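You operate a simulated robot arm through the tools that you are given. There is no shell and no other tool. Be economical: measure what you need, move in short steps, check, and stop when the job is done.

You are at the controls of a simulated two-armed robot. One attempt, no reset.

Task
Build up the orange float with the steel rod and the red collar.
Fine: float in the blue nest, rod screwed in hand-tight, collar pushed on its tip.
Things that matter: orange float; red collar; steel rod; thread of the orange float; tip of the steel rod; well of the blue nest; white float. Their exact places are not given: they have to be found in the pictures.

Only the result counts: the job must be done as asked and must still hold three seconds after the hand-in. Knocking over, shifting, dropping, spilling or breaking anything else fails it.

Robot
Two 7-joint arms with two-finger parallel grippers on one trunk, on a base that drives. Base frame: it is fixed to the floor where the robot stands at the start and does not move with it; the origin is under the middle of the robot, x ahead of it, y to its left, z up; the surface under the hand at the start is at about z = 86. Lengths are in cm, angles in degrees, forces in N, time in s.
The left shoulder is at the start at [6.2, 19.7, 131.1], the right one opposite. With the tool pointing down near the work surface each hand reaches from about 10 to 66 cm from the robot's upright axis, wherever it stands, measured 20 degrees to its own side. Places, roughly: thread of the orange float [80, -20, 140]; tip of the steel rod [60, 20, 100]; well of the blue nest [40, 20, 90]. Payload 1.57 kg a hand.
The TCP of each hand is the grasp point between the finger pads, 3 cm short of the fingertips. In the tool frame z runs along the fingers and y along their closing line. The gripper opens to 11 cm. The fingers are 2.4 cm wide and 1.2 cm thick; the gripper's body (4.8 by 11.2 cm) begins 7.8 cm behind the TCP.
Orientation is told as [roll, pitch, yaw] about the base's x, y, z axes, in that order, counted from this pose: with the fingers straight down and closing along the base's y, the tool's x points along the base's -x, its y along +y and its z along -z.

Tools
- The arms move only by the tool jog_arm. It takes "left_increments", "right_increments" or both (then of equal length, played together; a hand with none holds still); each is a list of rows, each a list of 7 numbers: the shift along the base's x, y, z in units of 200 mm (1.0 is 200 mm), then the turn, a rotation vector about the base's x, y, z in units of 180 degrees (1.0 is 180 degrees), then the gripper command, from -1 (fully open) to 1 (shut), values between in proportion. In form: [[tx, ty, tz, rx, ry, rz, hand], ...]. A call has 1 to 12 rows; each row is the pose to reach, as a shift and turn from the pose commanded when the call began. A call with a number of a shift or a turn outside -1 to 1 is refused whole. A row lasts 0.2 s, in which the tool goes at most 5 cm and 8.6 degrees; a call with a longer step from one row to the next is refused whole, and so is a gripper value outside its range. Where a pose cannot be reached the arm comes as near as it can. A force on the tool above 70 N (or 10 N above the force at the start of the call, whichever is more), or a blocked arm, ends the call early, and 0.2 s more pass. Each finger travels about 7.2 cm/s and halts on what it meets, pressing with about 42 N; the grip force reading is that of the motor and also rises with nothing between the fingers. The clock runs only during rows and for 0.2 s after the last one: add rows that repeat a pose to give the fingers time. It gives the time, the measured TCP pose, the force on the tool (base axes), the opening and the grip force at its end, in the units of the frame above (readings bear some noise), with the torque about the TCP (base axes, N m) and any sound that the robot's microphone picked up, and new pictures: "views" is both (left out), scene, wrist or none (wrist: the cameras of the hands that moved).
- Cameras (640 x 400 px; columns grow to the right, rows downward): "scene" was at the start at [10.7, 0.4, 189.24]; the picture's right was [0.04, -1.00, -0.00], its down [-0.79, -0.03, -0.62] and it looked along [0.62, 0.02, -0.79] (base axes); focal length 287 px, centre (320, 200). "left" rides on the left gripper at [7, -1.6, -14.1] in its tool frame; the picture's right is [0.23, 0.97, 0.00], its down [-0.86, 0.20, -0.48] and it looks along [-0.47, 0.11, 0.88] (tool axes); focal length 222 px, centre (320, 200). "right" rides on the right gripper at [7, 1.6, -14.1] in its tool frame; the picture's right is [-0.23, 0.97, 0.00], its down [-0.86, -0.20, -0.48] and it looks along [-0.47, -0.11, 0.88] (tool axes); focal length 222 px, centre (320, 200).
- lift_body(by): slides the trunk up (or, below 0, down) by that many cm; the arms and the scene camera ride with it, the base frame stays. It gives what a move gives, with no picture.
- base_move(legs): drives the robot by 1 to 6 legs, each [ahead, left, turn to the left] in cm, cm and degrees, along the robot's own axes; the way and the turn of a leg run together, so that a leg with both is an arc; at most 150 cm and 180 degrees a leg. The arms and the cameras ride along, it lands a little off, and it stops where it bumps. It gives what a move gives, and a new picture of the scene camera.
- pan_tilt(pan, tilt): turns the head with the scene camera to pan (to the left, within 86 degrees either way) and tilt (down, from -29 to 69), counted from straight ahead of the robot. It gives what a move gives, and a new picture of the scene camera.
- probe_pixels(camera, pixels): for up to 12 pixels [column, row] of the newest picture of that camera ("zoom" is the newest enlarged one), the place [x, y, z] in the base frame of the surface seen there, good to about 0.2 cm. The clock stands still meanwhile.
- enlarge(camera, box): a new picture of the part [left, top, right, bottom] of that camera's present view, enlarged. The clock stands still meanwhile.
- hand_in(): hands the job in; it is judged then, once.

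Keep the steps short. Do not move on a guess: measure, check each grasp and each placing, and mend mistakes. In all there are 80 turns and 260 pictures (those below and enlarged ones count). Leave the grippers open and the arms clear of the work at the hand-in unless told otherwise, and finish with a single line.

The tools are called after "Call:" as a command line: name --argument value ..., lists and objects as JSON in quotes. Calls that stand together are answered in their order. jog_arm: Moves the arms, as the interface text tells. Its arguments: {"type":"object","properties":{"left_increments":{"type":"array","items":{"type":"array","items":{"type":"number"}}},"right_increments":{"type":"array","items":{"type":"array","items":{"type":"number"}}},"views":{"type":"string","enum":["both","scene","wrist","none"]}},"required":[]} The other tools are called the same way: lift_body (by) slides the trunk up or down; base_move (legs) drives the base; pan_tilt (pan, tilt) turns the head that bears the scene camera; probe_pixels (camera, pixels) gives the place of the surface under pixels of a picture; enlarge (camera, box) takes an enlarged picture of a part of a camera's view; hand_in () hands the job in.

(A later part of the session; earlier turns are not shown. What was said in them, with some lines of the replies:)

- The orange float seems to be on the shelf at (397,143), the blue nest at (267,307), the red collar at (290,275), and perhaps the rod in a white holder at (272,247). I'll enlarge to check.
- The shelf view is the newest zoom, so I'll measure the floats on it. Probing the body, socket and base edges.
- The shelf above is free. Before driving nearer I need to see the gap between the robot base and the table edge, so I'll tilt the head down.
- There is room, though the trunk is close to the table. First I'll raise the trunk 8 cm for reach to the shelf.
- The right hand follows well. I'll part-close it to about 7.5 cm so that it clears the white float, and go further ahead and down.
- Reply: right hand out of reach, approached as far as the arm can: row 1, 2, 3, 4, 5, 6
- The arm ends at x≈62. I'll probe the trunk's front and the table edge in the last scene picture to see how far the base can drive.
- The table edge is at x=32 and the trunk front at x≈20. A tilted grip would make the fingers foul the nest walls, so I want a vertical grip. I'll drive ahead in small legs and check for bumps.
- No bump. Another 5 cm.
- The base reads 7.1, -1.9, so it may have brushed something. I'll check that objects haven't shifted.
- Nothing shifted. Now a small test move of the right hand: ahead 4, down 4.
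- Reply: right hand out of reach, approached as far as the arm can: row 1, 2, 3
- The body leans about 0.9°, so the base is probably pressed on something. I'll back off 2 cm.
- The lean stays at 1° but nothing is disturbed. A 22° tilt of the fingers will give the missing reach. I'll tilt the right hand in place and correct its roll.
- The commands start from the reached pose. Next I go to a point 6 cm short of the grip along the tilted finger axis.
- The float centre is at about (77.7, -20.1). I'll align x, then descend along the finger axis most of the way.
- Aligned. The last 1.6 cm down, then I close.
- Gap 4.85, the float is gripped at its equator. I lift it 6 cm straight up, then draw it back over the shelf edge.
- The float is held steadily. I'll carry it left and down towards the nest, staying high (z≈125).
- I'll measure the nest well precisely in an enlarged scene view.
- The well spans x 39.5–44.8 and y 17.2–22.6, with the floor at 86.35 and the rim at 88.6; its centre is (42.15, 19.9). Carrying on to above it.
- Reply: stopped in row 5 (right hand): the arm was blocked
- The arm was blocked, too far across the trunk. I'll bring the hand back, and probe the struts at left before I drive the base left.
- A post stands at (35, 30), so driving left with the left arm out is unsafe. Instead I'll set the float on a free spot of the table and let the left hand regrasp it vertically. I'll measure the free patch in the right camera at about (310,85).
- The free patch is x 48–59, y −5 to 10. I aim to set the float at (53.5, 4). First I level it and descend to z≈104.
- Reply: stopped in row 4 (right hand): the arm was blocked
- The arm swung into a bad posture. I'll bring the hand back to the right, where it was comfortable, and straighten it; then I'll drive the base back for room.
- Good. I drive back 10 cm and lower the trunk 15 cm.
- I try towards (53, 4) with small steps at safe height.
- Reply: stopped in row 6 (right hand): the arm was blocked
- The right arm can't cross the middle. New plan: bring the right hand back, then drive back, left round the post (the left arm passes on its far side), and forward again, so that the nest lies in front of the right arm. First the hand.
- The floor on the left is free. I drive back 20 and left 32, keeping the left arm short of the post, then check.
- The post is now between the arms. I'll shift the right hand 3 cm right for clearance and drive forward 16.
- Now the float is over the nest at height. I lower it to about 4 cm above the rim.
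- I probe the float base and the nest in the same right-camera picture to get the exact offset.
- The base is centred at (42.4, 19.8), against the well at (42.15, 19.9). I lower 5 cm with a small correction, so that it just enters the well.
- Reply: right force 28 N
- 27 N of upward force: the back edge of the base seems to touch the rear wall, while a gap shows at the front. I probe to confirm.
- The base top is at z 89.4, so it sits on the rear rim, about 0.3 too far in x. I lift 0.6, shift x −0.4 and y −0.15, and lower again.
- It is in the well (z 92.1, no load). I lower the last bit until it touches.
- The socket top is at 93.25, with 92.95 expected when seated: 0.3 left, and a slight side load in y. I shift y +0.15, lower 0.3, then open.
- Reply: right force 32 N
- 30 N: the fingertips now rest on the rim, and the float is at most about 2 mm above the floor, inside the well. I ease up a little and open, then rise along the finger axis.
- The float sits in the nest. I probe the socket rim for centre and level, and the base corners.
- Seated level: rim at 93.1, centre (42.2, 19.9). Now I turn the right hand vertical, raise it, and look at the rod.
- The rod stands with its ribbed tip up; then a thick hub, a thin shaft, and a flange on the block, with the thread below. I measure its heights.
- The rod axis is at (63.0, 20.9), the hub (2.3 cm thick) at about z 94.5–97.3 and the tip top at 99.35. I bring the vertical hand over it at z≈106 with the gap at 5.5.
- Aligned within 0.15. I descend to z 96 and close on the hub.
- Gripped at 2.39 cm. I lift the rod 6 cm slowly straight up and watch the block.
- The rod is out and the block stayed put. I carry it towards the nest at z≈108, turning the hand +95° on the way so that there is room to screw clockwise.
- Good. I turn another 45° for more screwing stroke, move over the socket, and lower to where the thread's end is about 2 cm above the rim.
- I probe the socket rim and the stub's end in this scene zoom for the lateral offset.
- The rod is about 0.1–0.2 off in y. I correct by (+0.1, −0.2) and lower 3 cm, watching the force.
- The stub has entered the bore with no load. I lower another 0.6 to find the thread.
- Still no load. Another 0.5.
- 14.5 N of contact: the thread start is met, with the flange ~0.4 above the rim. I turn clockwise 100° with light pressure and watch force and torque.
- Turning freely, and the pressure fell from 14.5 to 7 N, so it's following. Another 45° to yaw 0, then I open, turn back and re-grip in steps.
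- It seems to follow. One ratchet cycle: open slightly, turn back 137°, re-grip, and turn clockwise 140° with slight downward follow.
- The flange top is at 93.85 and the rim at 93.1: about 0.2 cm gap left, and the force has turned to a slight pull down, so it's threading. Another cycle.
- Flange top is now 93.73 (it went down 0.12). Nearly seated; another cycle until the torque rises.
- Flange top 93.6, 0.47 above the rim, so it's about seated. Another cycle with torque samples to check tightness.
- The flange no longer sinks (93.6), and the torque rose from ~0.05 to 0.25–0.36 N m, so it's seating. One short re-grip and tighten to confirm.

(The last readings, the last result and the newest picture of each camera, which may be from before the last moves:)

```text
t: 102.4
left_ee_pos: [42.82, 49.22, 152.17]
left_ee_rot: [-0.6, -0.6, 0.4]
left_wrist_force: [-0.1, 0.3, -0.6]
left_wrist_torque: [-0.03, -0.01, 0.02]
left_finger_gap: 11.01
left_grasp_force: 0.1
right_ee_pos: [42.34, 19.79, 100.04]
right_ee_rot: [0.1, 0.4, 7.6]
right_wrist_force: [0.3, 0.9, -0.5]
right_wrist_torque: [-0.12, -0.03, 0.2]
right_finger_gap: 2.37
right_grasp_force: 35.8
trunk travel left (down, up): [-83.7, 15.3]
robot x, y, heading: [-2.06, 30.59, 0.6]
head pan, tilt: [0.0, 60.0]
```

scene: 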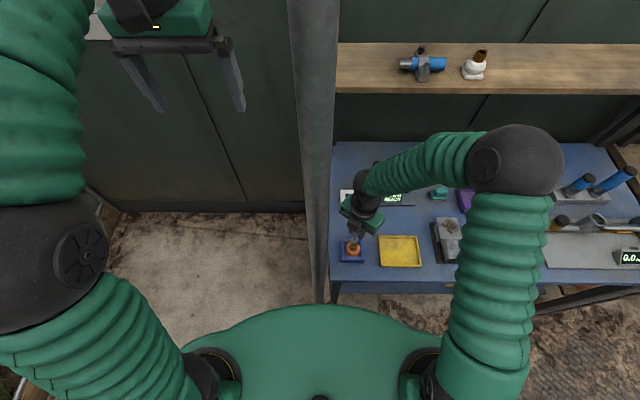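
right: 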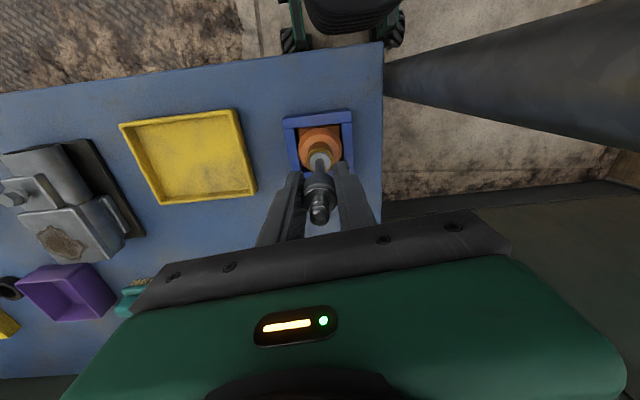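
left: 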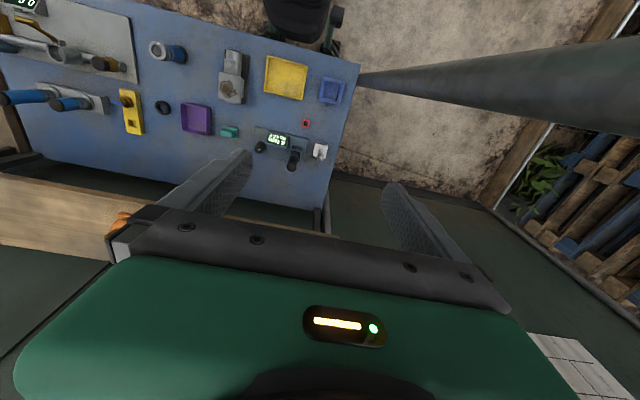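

0.33 N m right after re-gripping, then slipping in the fingers: it is hand-tight. I release, rise, and move over the red collar at (55.4, 13.6).

Call:
jog_arm --right_increments '[[0, 0, 0, 0, 0, 0, 0.3], [0, 0, 0, 0, 0, 0, 0.1], [0, 0, 0.1, 0, 0, 0, 0.1], [0, 0, 0.3, 0, 0, 0, 0.1], [0, 0, 0.45, 0, 0, 0, 0.1], [0.15, -0.07, 0.45, 0, 0, -0.01, 0.1], [0.3, -0.14, 0.4, 0, 0, -0.02, 0.1], [0.45, -0.21, 0.3, 0, 0, -0.03, 0.1], [0.6, -0.28, 0.15, 0, 0, -0.042, 0.1], [0.655, -0.31, 0.0, 0, 0, -0.042, 0.1], [0.655, -0.31, -0.1, 0, 0, -0.042, 0.1], [0.655, -0.31, -0.1, 0, 0, -0.042, 0.1]]' --views "both"

Call:
enlarge --camera "right" --box '[260, 80, 380, 230]'

Call:
enlarge --camera "scene" --box '[330, 205, 390, 270]'

```text
t: 105.0
left_ee_pos: [42.79, 49.36, 152.11]
left_ee_rot: [-0.6, -0.7, 0.4]
left_wrist_force: [-0.1, -0.7, 0.0]
left_wrist_torque: [-0.04, -0.02, 0.01]
left_finger_gap: 11.0
left_grasp_force: 0.2
right_ee_pos: [55.23, 13.41, 97.89]
right_ee_rot: [0.2, 0.5, 0.2]
right_wrist_force: [-0.6, 0.0, 0.5]
right_wrist_torque: [-0.02, -0.03, -0.04]
right_finger_gap: 4.96
right_grasp_force: 0.1
trunk travel left (down, up): [-83.7, 15.3]
robot x, y, heading: [-1.96, 30.56, 0.7]
head pan, tilt: [0.0, 60.0]
```

scene: 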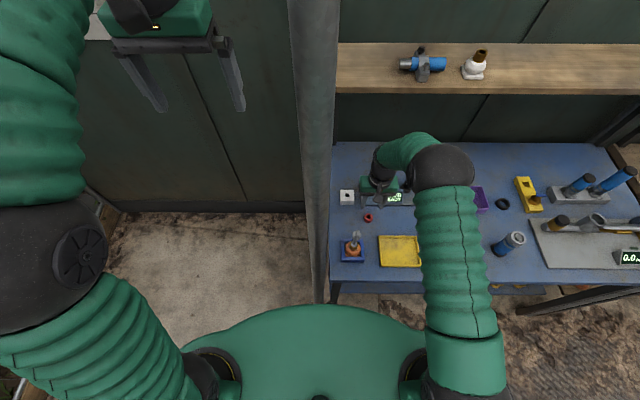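
right: 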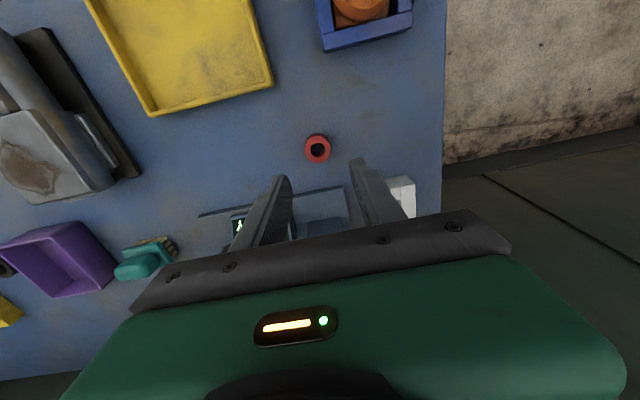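

```text
2.67 times, centred on (320, 155) of right
```

zoom: 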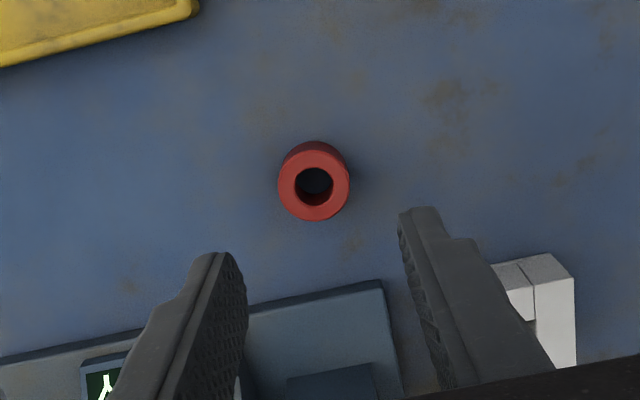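

```text
6.15 times, centred on (360, 238) of scene
```

zoom: 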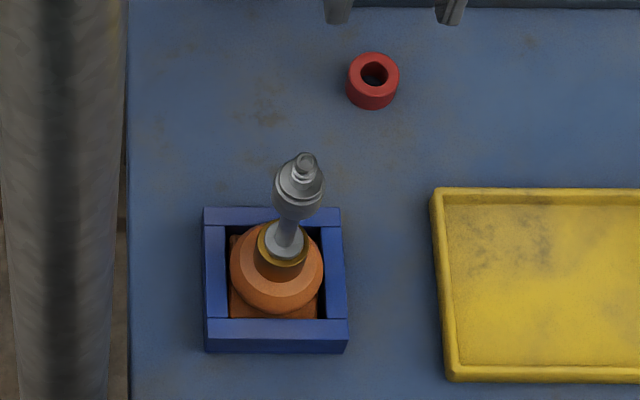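

The rod stands upright. I probe the rod tip and the collar.

Call:
probe_pixels --camera "zoom" --pixels '[[306, 158], [306, 168], [298, 163], [315, 162], [276, 180], [323, 178], [299, 198], [373, 56], [373, 88], [350, 72], [397, 70], [373, 107]]'

Call:
enlarge --camera "right" --box '[260, 80, 380, 230]'

Call:
probe_pixels --camera "zoom" --pixels '[[280, 185], [347, 180], [313, 216], [313, 152], [297, 190], [331, 186]]'

```text
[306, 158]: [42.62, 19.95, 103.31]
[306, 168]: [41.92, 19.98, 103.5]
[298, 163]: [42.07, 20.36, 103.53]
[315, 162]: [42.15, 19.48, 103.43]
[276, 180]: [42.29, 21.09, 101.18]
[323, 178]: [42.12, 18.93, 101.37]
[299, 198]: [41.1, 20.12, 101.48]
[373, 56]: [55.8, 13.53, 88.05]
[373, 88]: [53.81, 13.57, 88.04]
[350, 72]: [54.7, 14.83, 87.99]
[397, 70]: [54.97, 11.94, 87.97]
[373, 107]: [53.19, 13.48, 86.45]
```

```text
2.67 times, centred on (320, 155) of right
```

zoom: 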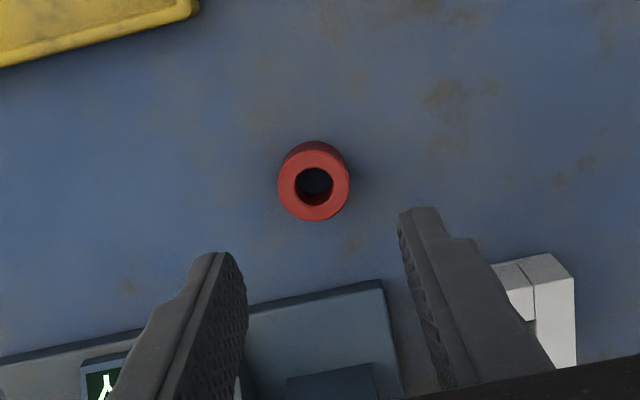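

```text
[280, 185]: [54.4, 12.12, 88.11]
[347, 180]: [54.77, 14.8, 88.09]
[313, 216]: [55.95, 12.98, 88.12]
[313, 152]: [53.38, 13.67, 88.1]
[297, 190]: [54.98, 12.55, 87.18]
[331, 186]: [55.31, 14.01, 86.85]
```

The collar is centred at (54.65, 13.45), 2.7 cm wide, top at 88.1. The rod tip is at (42.2, 19.95), top 103.45. I descend to z 89.5, close, and lift.

Call:
jog_arm --right_increments '[[-0.02, 0.002, -0.15, 0, 0, 0, 0.1], [-0.029, 0.002, -0.3, 0, 0, 0, 0.1], [-0.029, 0.002, -0.42, 0, 0, 0, 0.1], [-0.029, 0.002, -0.42, 0, 0, 0, 0.1], [-0.029, 0.002, -0.42, 0, 0, 0, 0.35], [-0.029, 0.002, -0.42, 0, 0, 0, 0.6], [-0.029, 0.002, -0.42, 0, 0, 0, 0.6]]' --views "wrist"

Call:
enlarge --camera "right" --box '[260, 110, 380, 230]'

```text
t: 106.6
left_ee_pos: [42.8, 49.28, 152.24]
left_ee_rot: [-0.5, -0.7, 0.4]
left_wrist_force: [-0.5, 0.5, -0.6]
left_wrist_torque: [-0.03, -0.01, 0.02]
left_finger_gap: 11.01
left_grasp_force: 0.0
right_ee_pos: [54.75, 13.59, 89.63]
right_ee_rot: [0.2, 0.5, 0.2]
right_wrist_force: [0.2, -0.3, -0.5]
right_wrist_torque: [-0.03, 0.01, 0.02]
right_finger_gap: 2.55
right_grasp_force: 36.5
trunk travel left (down, up): [-83.7, 15.3]
robot x, y, heading: [-1.56, 30.46, 0.6]
head pan, tilt: [0.0, 60.0]
```

right: 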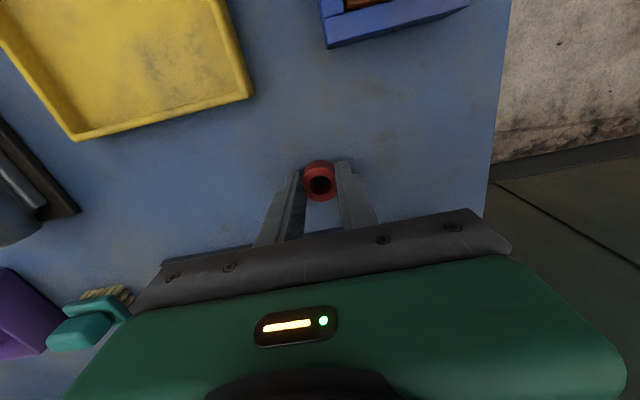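

```text
3.33 times, centred on (320, 170) of right
```

zoom: 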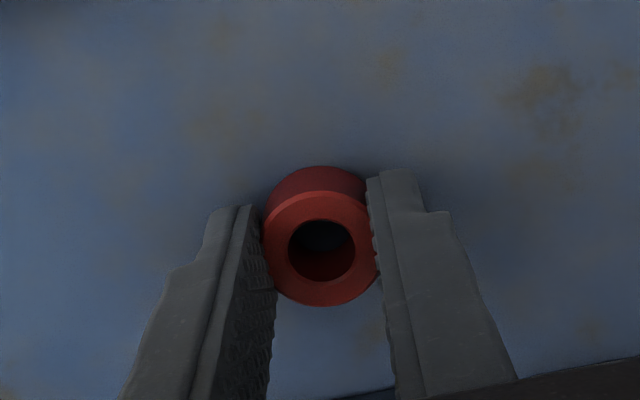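

Gripped (2.55 cm). I lift 20 cm and carry it over the rod tip.

Call:
jog_arm --right_increments '[[0, 0, 0.1, 0, 0, 0, 1], [0, 0, 0.3, 0, 0, 0, 1], [0, 0, 0.5, 0, 0, 0, 1], [0, 0, 0.7, 0, 0, 0, 1], [0, 0, 0.9, 0, 0, 0, 1], [-0.1, 0.05, 1.0, 0, 0, 0, 1], [-0.25, 0.13, 1.0, 0, 0, 0, 1], [-0.4, 0.21, 1.0, 0, 0, 0, 1], [-0.55, 0.29, 1.0, 0, 0, 0, 1], [-0.622, 0.32, 1.0, 0, 0, 0, 1], [-0.622, 0.32, 1.0, 0, 0, 0, 1], [-0.622, 0.32, 1.0, 0, 0, 0, 1]]' --views "both"

Call:
enlarge --camera "right" --box '[270, 110, 370, 220]'

Call:
probe_pixels --camera "zoom" --pixels '[[250, 240], [390, 235], [325, 290], [320, 170], [290, 245], [350, 245]]'

Call:
enlarge --camera "scene" --box '[330, 190, 390, 260]'

```text
t: 109.2
left_ee_pos: [42.83, 49.31, 152.06]
left_ee_rot: [-0.6, -0.6, 0.4]
left_wrist_force: [0.9, 0.1, -0.3]
left_wrist_torque: [0.01, 0.03, 0.02]
left_finger_gap: 11.02
left_grasp_force: 0.0
right_ee_pos: [42.34, 20.02, 109.79]
right_ee_rot: [0.2, 0.5, 0.2]
right_wrist_force: [-0.9, 0.3, -0.8]
right_wrist_torque: [-0.02, 0.05, -0.01]
right_finger_gap: 2.5
right_grasp_force: 36.6
trunk travel left (down, up): [-83.7, 15.3]
robot x, y, heading: [-2.41, 30.57, 0.4]
head pan, tilt: [0.0, 60.0]
```

scene: 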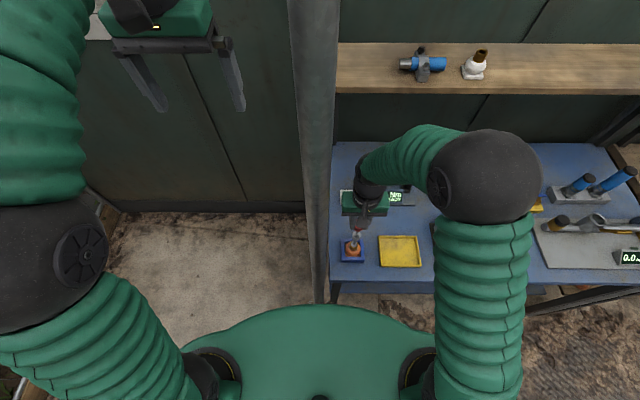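
right: 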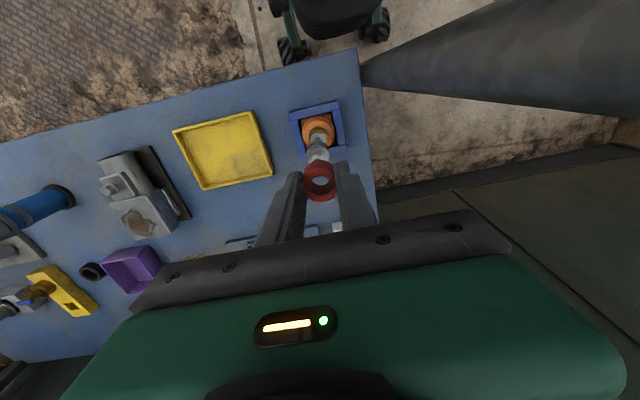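

```text
3.64 times, centred on (320, 165) of right
```

zoom: 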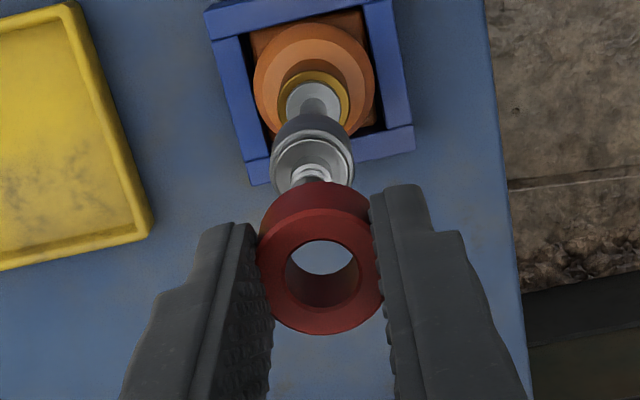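

```text
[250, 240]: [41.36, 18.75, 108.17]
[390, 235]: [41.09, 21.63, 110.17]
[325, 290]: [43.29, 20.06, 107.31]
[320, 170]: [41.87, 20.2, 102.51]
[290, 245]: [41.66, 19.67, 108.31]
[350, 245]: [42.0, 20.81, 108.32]
```

```text
5.71 times, centred on (360, 225) of scene
```

zoom: 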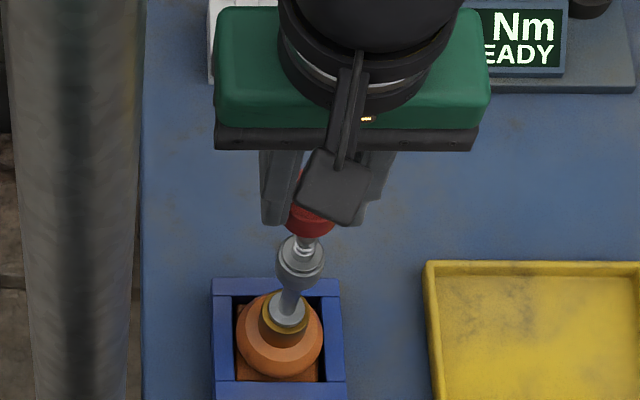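

I probe the collar's top rim and the rod tip together for centring.

Call:
probe_pixels --camera "right" --pixels '[[304.3, 182], [335.6, 180.5], [320.5, 200], [319.5, 169], [311.2, 183], [329.5, 181.5], [320.5, 192.5], [320, 178]]'

Call:
probe_pixels --camera "zoom" --pixels '[[303, 243], [296, 246], [312, 244], [277, 262], [324, 260], [301, 280], [287, 215], [334, 218], [310, 236]]'

```text
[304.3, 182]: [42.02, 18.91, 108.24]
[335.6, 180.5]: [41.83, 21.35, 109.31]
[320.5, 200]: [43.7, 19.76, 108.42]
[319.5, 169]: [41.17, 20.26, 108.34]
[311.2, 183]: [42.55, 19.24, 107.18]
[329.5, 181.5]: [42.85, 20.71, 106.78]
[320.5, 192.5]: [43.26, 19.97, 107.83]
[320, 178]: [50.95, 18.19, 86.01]
```

```text
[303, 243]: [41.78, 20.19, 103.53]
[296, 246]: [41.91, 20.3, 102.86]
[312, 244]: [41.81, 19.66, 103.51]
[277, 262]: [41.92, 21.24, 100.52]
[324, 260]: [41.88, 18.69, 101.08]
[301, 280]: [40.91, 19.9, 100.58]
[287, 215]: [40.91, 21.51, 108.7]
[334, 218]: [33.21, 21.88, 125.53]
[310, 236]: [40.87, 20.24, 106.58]
```

Collar centre (42.43, 20.0), tip (42.25, 19.95): I shift x −0.17 and lower 3.2 cm so the collar just takes the tip.

Call:
jog_arm --right_increments '[[-0.0085, -0.002, -0.05, 0, 0, 0, 1], [-0.0085, -0.002, -0.1, 0, 0, 0, 1], [-0.0085, -0.002, -0.13, 0, 0, 0, 1], [-0.0085, -0.002, -0.15, 0, 0, 0, 1], [-0.0085, -0.002, -0.16, 0, 0, 0, 1], [-0.0085, -0.002, -0.16, 0, 0, 0, 1]]' --views "wrist"

Call:
enlarge --camera "right" --box '[270, 110, 370, 220]'

Call:
enlarge --camera "scene" --box '[330, 210, 390, 265]'

```text
t: 110.6
left_ee_pos: [42.94, 49.27, 152.26]
left_ee_rot: [-0.6, -0.6, 0.5]
left_wrist_force: [0.5, -0.8, -0.6]
left_wrist_torque: [0.0, 0.02, -0.02]
left_finger_gap: 11.01
left_grasp_force: 0.1
right_ee_pos: [42.29, 19.86, 106.55]
right_ee_rot: [0.2, 0.5, 0.2]
right_wrist_force: [-0.3, -0.6, 0.4]
right_wrist_torque: [0.0, -0.02, 0.01]
right_finger_gap: 2.48
right_grasp_force: 36.7
trunk travel left (down, up): [-83.7, 15.3]
robot x, y, heading: [-1.94, 30.49, 0.7]
head pan, tilt: [0.0, 60.0]
```

right: 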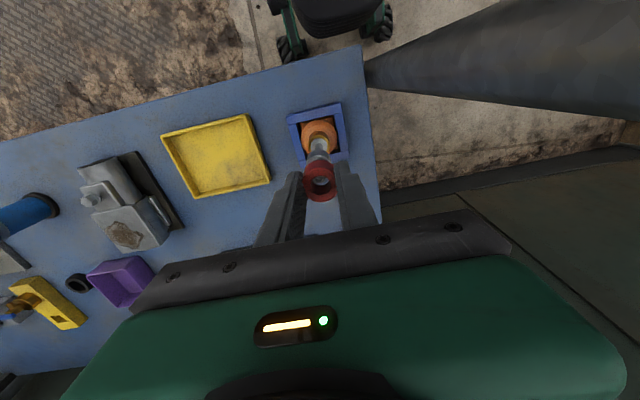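

```text
3.64 times, centred on (320, 165) of right
```

zoom: 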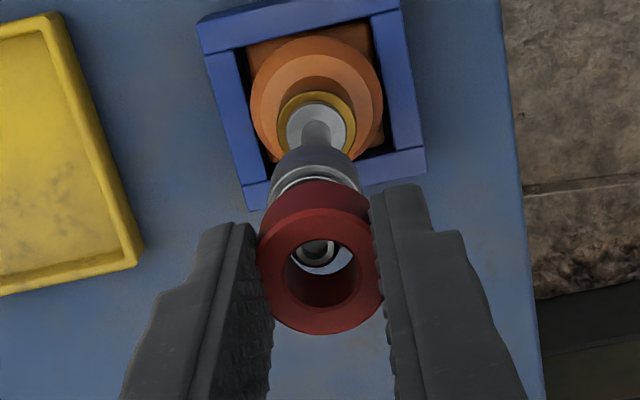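

```text
7.27 times, centred on (360, 238) of scene
```

zoom: 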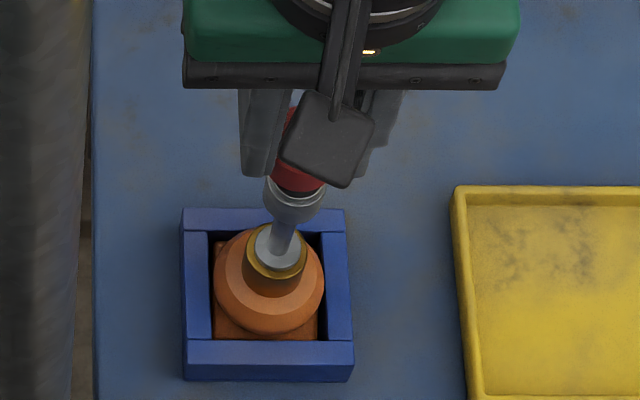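

The tip shows inside the collar's hole, with no load. I push down another 1.9 cm in small steps.

Call:
jog_arm --right_increments '[[0, 0, -0.02, 0, 0, 0, 1], [0, 0, -0.04, 0, 0, 0, 1], [0, 0, -0.055, 0, 0, 0, 1], [0, 0, -0.07, 0, 0, 0, 1], [0, 0, -0.08, 0, 0, 0, 1], [0, 0, -0.09, 0, 0, 0, 1], [0, 0, -0.095, 0, 0, 0, 1], [0, 0, -0.095, 0, 0, 0, 1]]' --views "wrist"

Call:
enlarge --camera "right" --box '[270, 110, 370, 220]'

Call:
enlarge --camera "scene" --box '[330, 210, 390, 265]'

```text
t: 112.4
left_ee_pos: [42.78, 49.33, 152.13]
left_ee_rot: [-0.6, -0.7, 0.4]
left_wrist_force: [0.5, 0.3, 0.5]
left_wrist_torque: [0.02, -0.03, -0.01]
left_finger_gap: 11.0
left_grasp_force: 0.1
right_ee_pos: [42.16, 20.0, 104.76]
right_ee_rot: [0.1, 0.4, 0.2]
right_wrist_force: [4.2, -0.1, 17.2]
right_wrist_torque: [0.13, -0.32, -0.03]
right_finger_gap: 2.52
right_grasp_force: 37.2
trunk travel left (down, up): [-83.7, 15.3]
robot x, y, heading: [-2.06, 30.38, 0.4]
head pan, tilt: [0.0, 60.0]
```

right: 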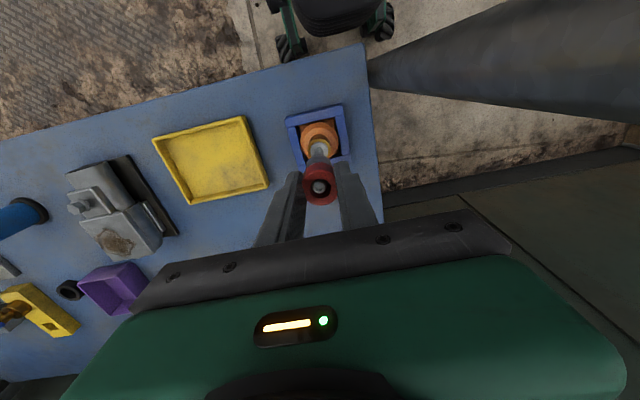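

```text
3.64 times, centred on (320, 165) of right
```

zoom: 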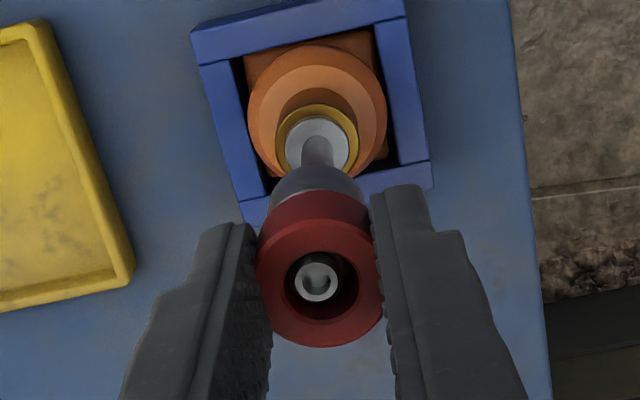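

```text
7.27 times, centred on (360, 238) of scene
```

zoom: 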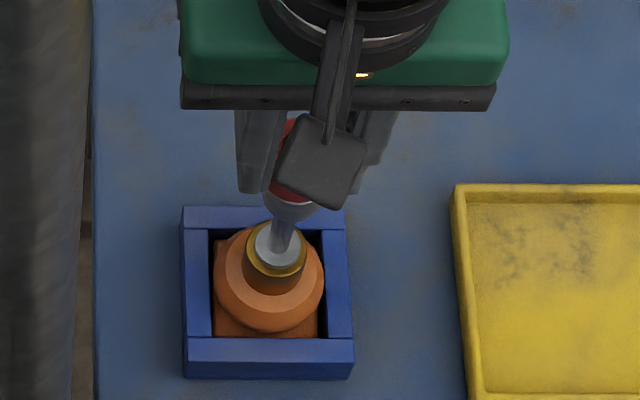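

17 N of resistance. I probe whether the collar top has come level with the tip top (103.45 when seated on the hub).

Call:
probe_pixels --camera "right" --pixels '[[320, 190], [318, 191.5], [320, 203], [306, 187], [319.5, 173], [320, 163.5], [320, 160]]'

Call:
jog_arm --right_increments '[[0.002, 0, -0.005, 0, 0, 0, 1], [0.002, 0, -0.01, 0, 0, 0, 1], [0.002, 0, -0.015, 0, 0, 0, 1], [0.002, 0, -0.015, 0, 0, 0, 1]]' --views "wrist"

Call:
probe_pixels --camera "right" --pixels '[[320, 190], [318, 191.5], [320, 203], [306, 187], [319.5, 173], [320, 163.5], [320, 160]]'

Call:
enlarge --camera "right" --box '[270, 110, 370, 220]'

```text
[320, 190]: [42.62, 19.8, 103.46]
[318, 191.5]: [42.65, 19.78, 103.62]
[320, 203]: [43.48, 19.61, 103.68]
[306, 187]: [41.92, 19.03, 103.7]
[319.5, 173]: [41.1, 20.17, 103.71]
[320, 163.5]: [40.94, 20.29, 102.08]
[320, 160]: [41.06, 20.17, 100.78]
```

```text
t: 113.4
left_ee_pos: [42.64, 49.3, 152.2]
left_ee_rot: [-0.6, -0.7, 0.4]
left_wrist_force: [0.2, -1.2, -0.6]
left_wrist_torque: [-0.03, 0.03, -0.01]
left_finger_gap: 11.01
left_grasp_force: 0.1
right_ee_pos: [42.13, 19.86, 104.36]
right_ee_rot: [0.1, 0.3, 0.2]
right_wrist_force: [1.8, -1.0, 26.7]
right_wrist_torque: [-0.01, -0.12, 0.01]
right_finger_gap: 2.63
right_grasp_force: 37.2
trunk travel left (down, up): [-83.7, 15.3]
robot x, y, heading: [-1.7, 30.19, 0.3]
head pan, tilt: [0.0, 60.0]
```

right: 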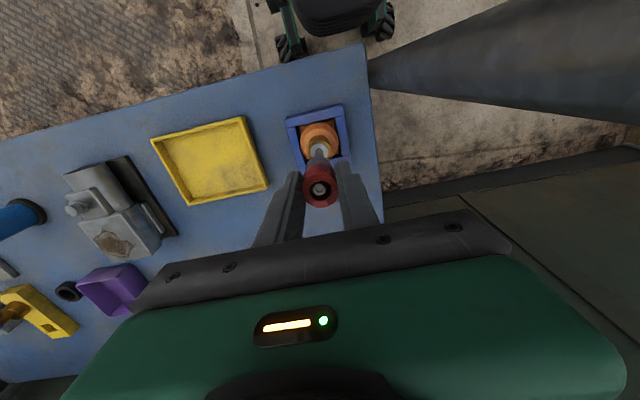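

```text
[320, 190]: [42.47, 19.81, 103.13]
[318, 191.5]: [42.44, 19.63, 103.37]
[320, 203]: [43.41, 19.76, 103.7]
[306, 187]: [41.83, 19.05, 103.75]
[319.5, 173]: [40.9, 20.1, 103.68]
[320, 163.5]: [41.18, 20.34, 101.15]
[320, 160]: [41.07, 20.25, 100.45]
```

```text
3.64 times, centred on (320, 165) of right
```

zoom: 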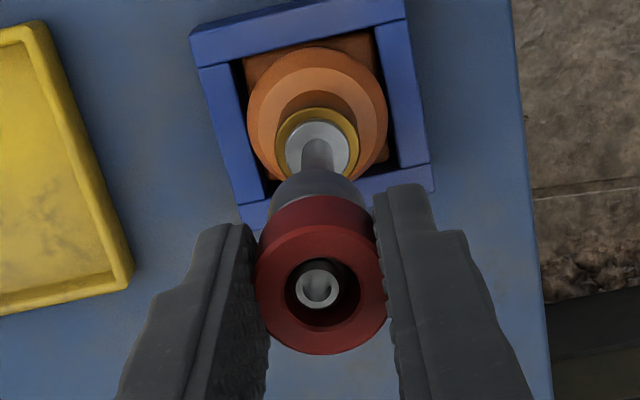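

The collar top stays at 103.7 while the fingers slid 0.4 down it. So it seems to sit on the hub's ledge (about 101.66). I'll verify by opening, rising, closing the fingers and pressing the collar's top from above.

Call:
jog_arm --right_increments '[[0, 0, 0.01, 0, 0, 0, 0.5], [0, 0, 0.01, 0, 0, 0, 0.2], [0, 0, 0.08, 0, 0, 0, 0.2], [0, 0, 0.21, 0, 0, 0, 0.2], [0, 0, 0.21, 0, 0, 0, 0.6], [0, 0, 0.21, 0, 0, 0, 1], [0, 0, 0.21, 0, 0, 0, 1], [0, 0, 0.17, 0, 0, 0, 1], [0, 0, 0.13, 0, 0, 0, 1], [0, 0, 0.12, 0, 0, 0, 1]]' --views "wrist"

Call:
enlarge --camera "scene" --box '[330, 210, 390, 265]'

```text
t: 115.6
left_ee_pos: [42.9, 49.2, 152.07]
left_ee_rot: [-0.6, -0.6, 0.5]
left_wrist_force: [0.5, 0.2, -0.3]
left_wrist_torque: [0.02, 0.02, 0.0]
left_finger_gap: 11.0
left_grasp_force: 0.1
right_ee_pos: [42.32, 20.09, 106.78]
right_ee_rot: [0.3, 0.5, 0.2]
right_wrist_force: [-0.3, 0.1, -0.5]
right_wrist_torque: [-0.02, 0.02, 0.02]
right_finger_gap: 0.0
right_grasp_force: 21.4
trunk travel left (down, up): [-83.7, 15.3]
robot x, y, heading: [-1.88, 30.49, 0.5]
head pan, tilt: [0.0, 60.0]
```

right: 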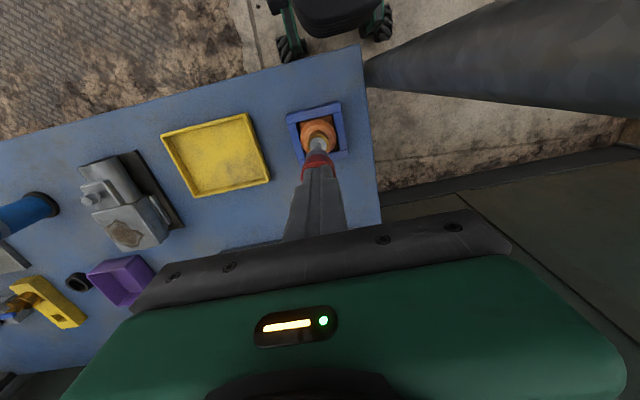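

```text
7.27 times, centred on (360, 238) of scene
```

zoom: 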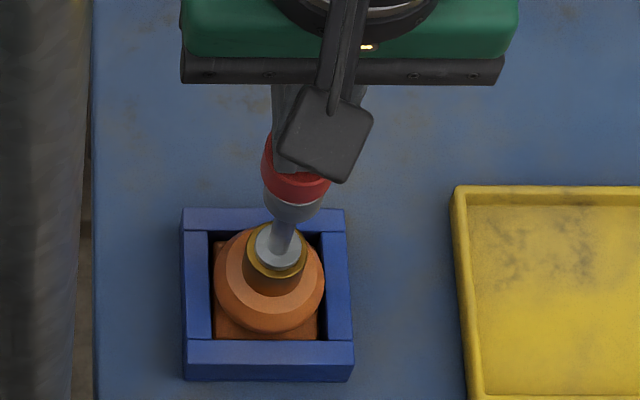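

Just above the collar's top. I press down 0.1–0.3 cm gently and read the force.

Call:
jog_arm --right_increments '[[-0.003, -0.005, -0.004, 0, 0, 0, 1], [-0.003, -0.005, -0.008, 0, 0, 0, 1], [-0.003, -0.005, -0.012, 0, 0, 0, 1], [-0.003, -0.005, -0.012, 0, 0, 0, 1]]' --views "none"

Call:
jog_arm --right_increments '[[0, 0, -0.004, 0, 0, 0, 1], [0, 0, -0.008, 0, 0, 0, 1], [0, 0, -0.008, 0, 0, 0, 1]]' --views "none"

```text
t: 116.6
left_ee_pos: [42.8, 49.44, 152.19]
left_ee_rot: [-0.7, -0.6, 0.4]
left_wrist_force: [-0.1, -0.3, -0.2]
left_wrist_torque: [0.01, 0.0, 0.01]
left_finger_gap: 10.99
left_grasp_force: 0.1
right_ee_pos: [42.37, 19.85, 106.57]
right_ee_rot: [0.1, 0.4, 0.2]
right_wrist_force: [-0.1, 0.8, 9.0]
right_wrist_torque: [0.03, -0.03, 0.03]
right_finger_gap: 0.0
right_grasp_force: 20.9
trunk travel left (down, up): [-83.7, 15.3]
robot x, y, heading: [-1.71, 30.54, 0.2]
head pan, tilt: [0.0, 60.0]
```

```text
t: 117.4
left_ee_pos: [42.52, 49.41, 152.24]
left_ee_rot: [-0.7, -0.8, 0.4]
left_wrist_force: [0.4, 0.0, 0.1]
left_wrist_torque: [-0.02, 0.0, 0.02]
left_finger_gap: 11.01
left_grasp_force: 0.0
right_ee_pos: [42.14, 20.05, 106.56]
right_ee_rot: [0.1, 0.3, 0.2]
right_wrist_force: [2.3, -1.9, 37.5]
right_wrist_torque: [-0.02, -0.21, -0.02]
right_finger_gap: 0.0
right_grasp_force: 21.5
trunk travel left (down, up): [-83.7, 15.3]
robot x, y, heading: [-2.47, 30.57, 0.4]
head pan, tilt: [0.0, 60.0]
```

37.5 N with no yield. I press once more to about 55 N, then rise and look.

Call:
jog_arm --right_increments '[[0, 0, -0.004, 0, 0, 0, 1], [0, 0, -0.006, 0, 0, 0, 1]]' --views "none"

Call:
jog_arm --right_increments '[[0, 0, 0.02, 0, 0, 0, 1], [0, 0, 0.2, 0, 0, 0, 1], [0, 0, 0.4, 0, 0, 0, 1], [0, 0, 0.4, 0, 0, 0, 0.3], [0.1, -0.1, 0.5, 0, 0, 0, -0.3], [0.25, -0.25, 0.6, 0, 0, 0, -1], [0.4, -0.4, 0.6, 0, 0, 0, -1], [0.4, -0.4, 0.6, 0, 0, 0, -1]]' --views "both"

Call:
enlarge --camera "scene" --box '[330, 210, 390, 265]'

Call:
probe_pixels --camera "zoom" --pixels '[[298, 142], [298, 150], [272, 152], [322, 152], [298, 172], [298, 200], [275, 250], [290, 275]]'

```text
t: 118.0
left_ee_pos: [42.28, 49.45, 152.23]
left_ee_rot: [-0.7, -0.8, 0.4]
left_wrist_force: [-0.3, 0.0, -1.0]
left_wrist_torque: [0.0, 0.02, 0.04]
left_finger_gap: 11.0
left_grasp_force: 0.1
right_ee_pos: [42.06, 19.97, 106.59]
right_ee_rot: [0.2, 0.0, 0.2]
right_wrist_force: [7.4, -1.5, 55.3]
right_wrist_torque: [-0.07, -0.41, 0.0]
right_finger_gap: 0.01
right_grasp_force: 21.6
trunk travel left (down, up): [-83.7, 15.3]
robot x, y, heading: [-1.85, 30.45, 0.5]
head pan, tilt: [0.0, 60.0]
```

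```text
t: 119.8
left_ee_pos: [42.85, 49.15, 152.13]
left_ee_rot: [-0.6, -0.6, 0.4]
left_wrist_force: [-0.4, -0.2, 0.4]
left_wrist_torque: [0.06, 0.05, 0.01]
left_finger_gap: 11.04
left_grasp_force: 0.0
right_ee_pos: [50.59, 11.81, 117.71]
right_ee_rot: [0.2, 0.6, 0.2]
right_wrist_force: [0.3, -0.2, -1.6]
right_wrist_torque: [0.01, 0.01, 0.01]
right_finger_gap: 11.02
right_grasp_force: 0.1
trunk travel left (down, up): [-83.7, 15.3]
robot x, y, heading: [-2.14, 30.52, 0.5]
head pan, tilt: [0.0, 60.0]
```

scene: 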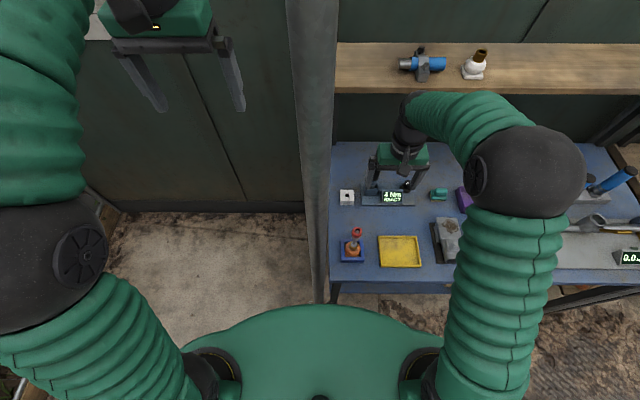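
right: 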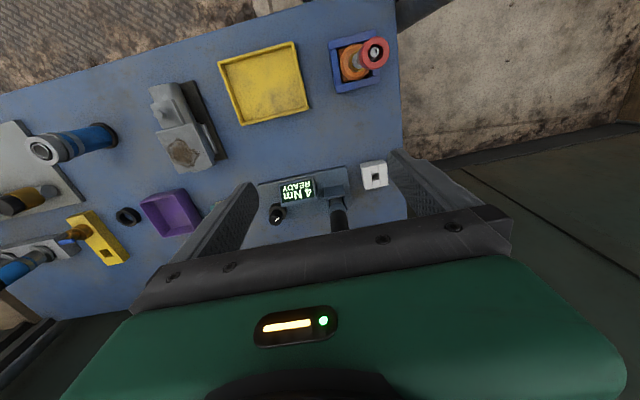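

```text
7.27 times, centred on (360, 238) of scene
```

zoom: 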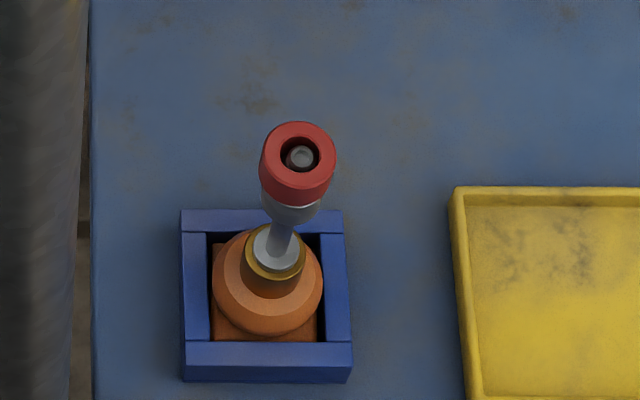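

```text
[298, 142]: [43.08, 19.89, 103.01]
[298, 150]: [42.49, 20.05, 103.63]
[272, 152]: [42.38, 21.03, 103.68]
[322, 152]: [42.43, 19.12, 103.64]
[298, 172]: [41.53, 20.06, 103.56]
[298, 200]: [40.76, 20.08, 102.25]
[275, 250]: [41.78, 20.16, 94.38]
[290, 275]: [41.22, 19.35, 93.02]
```

The float is in the nest, the rod is seated hand-tight, and the collar is upright on the tip and firm under 55 N. The grippers are open and clear, and the white float has not moved. I hand in.

Call:
hand_in

```text
The job is handed in.
```

I handed in the finished assembly: the orange float is in the blue nest, the steel rod is screwed in until it slipped in the grip (about 0.3 N·m), and the red collar is pushed onto its tip, where it did not move under 55 N.
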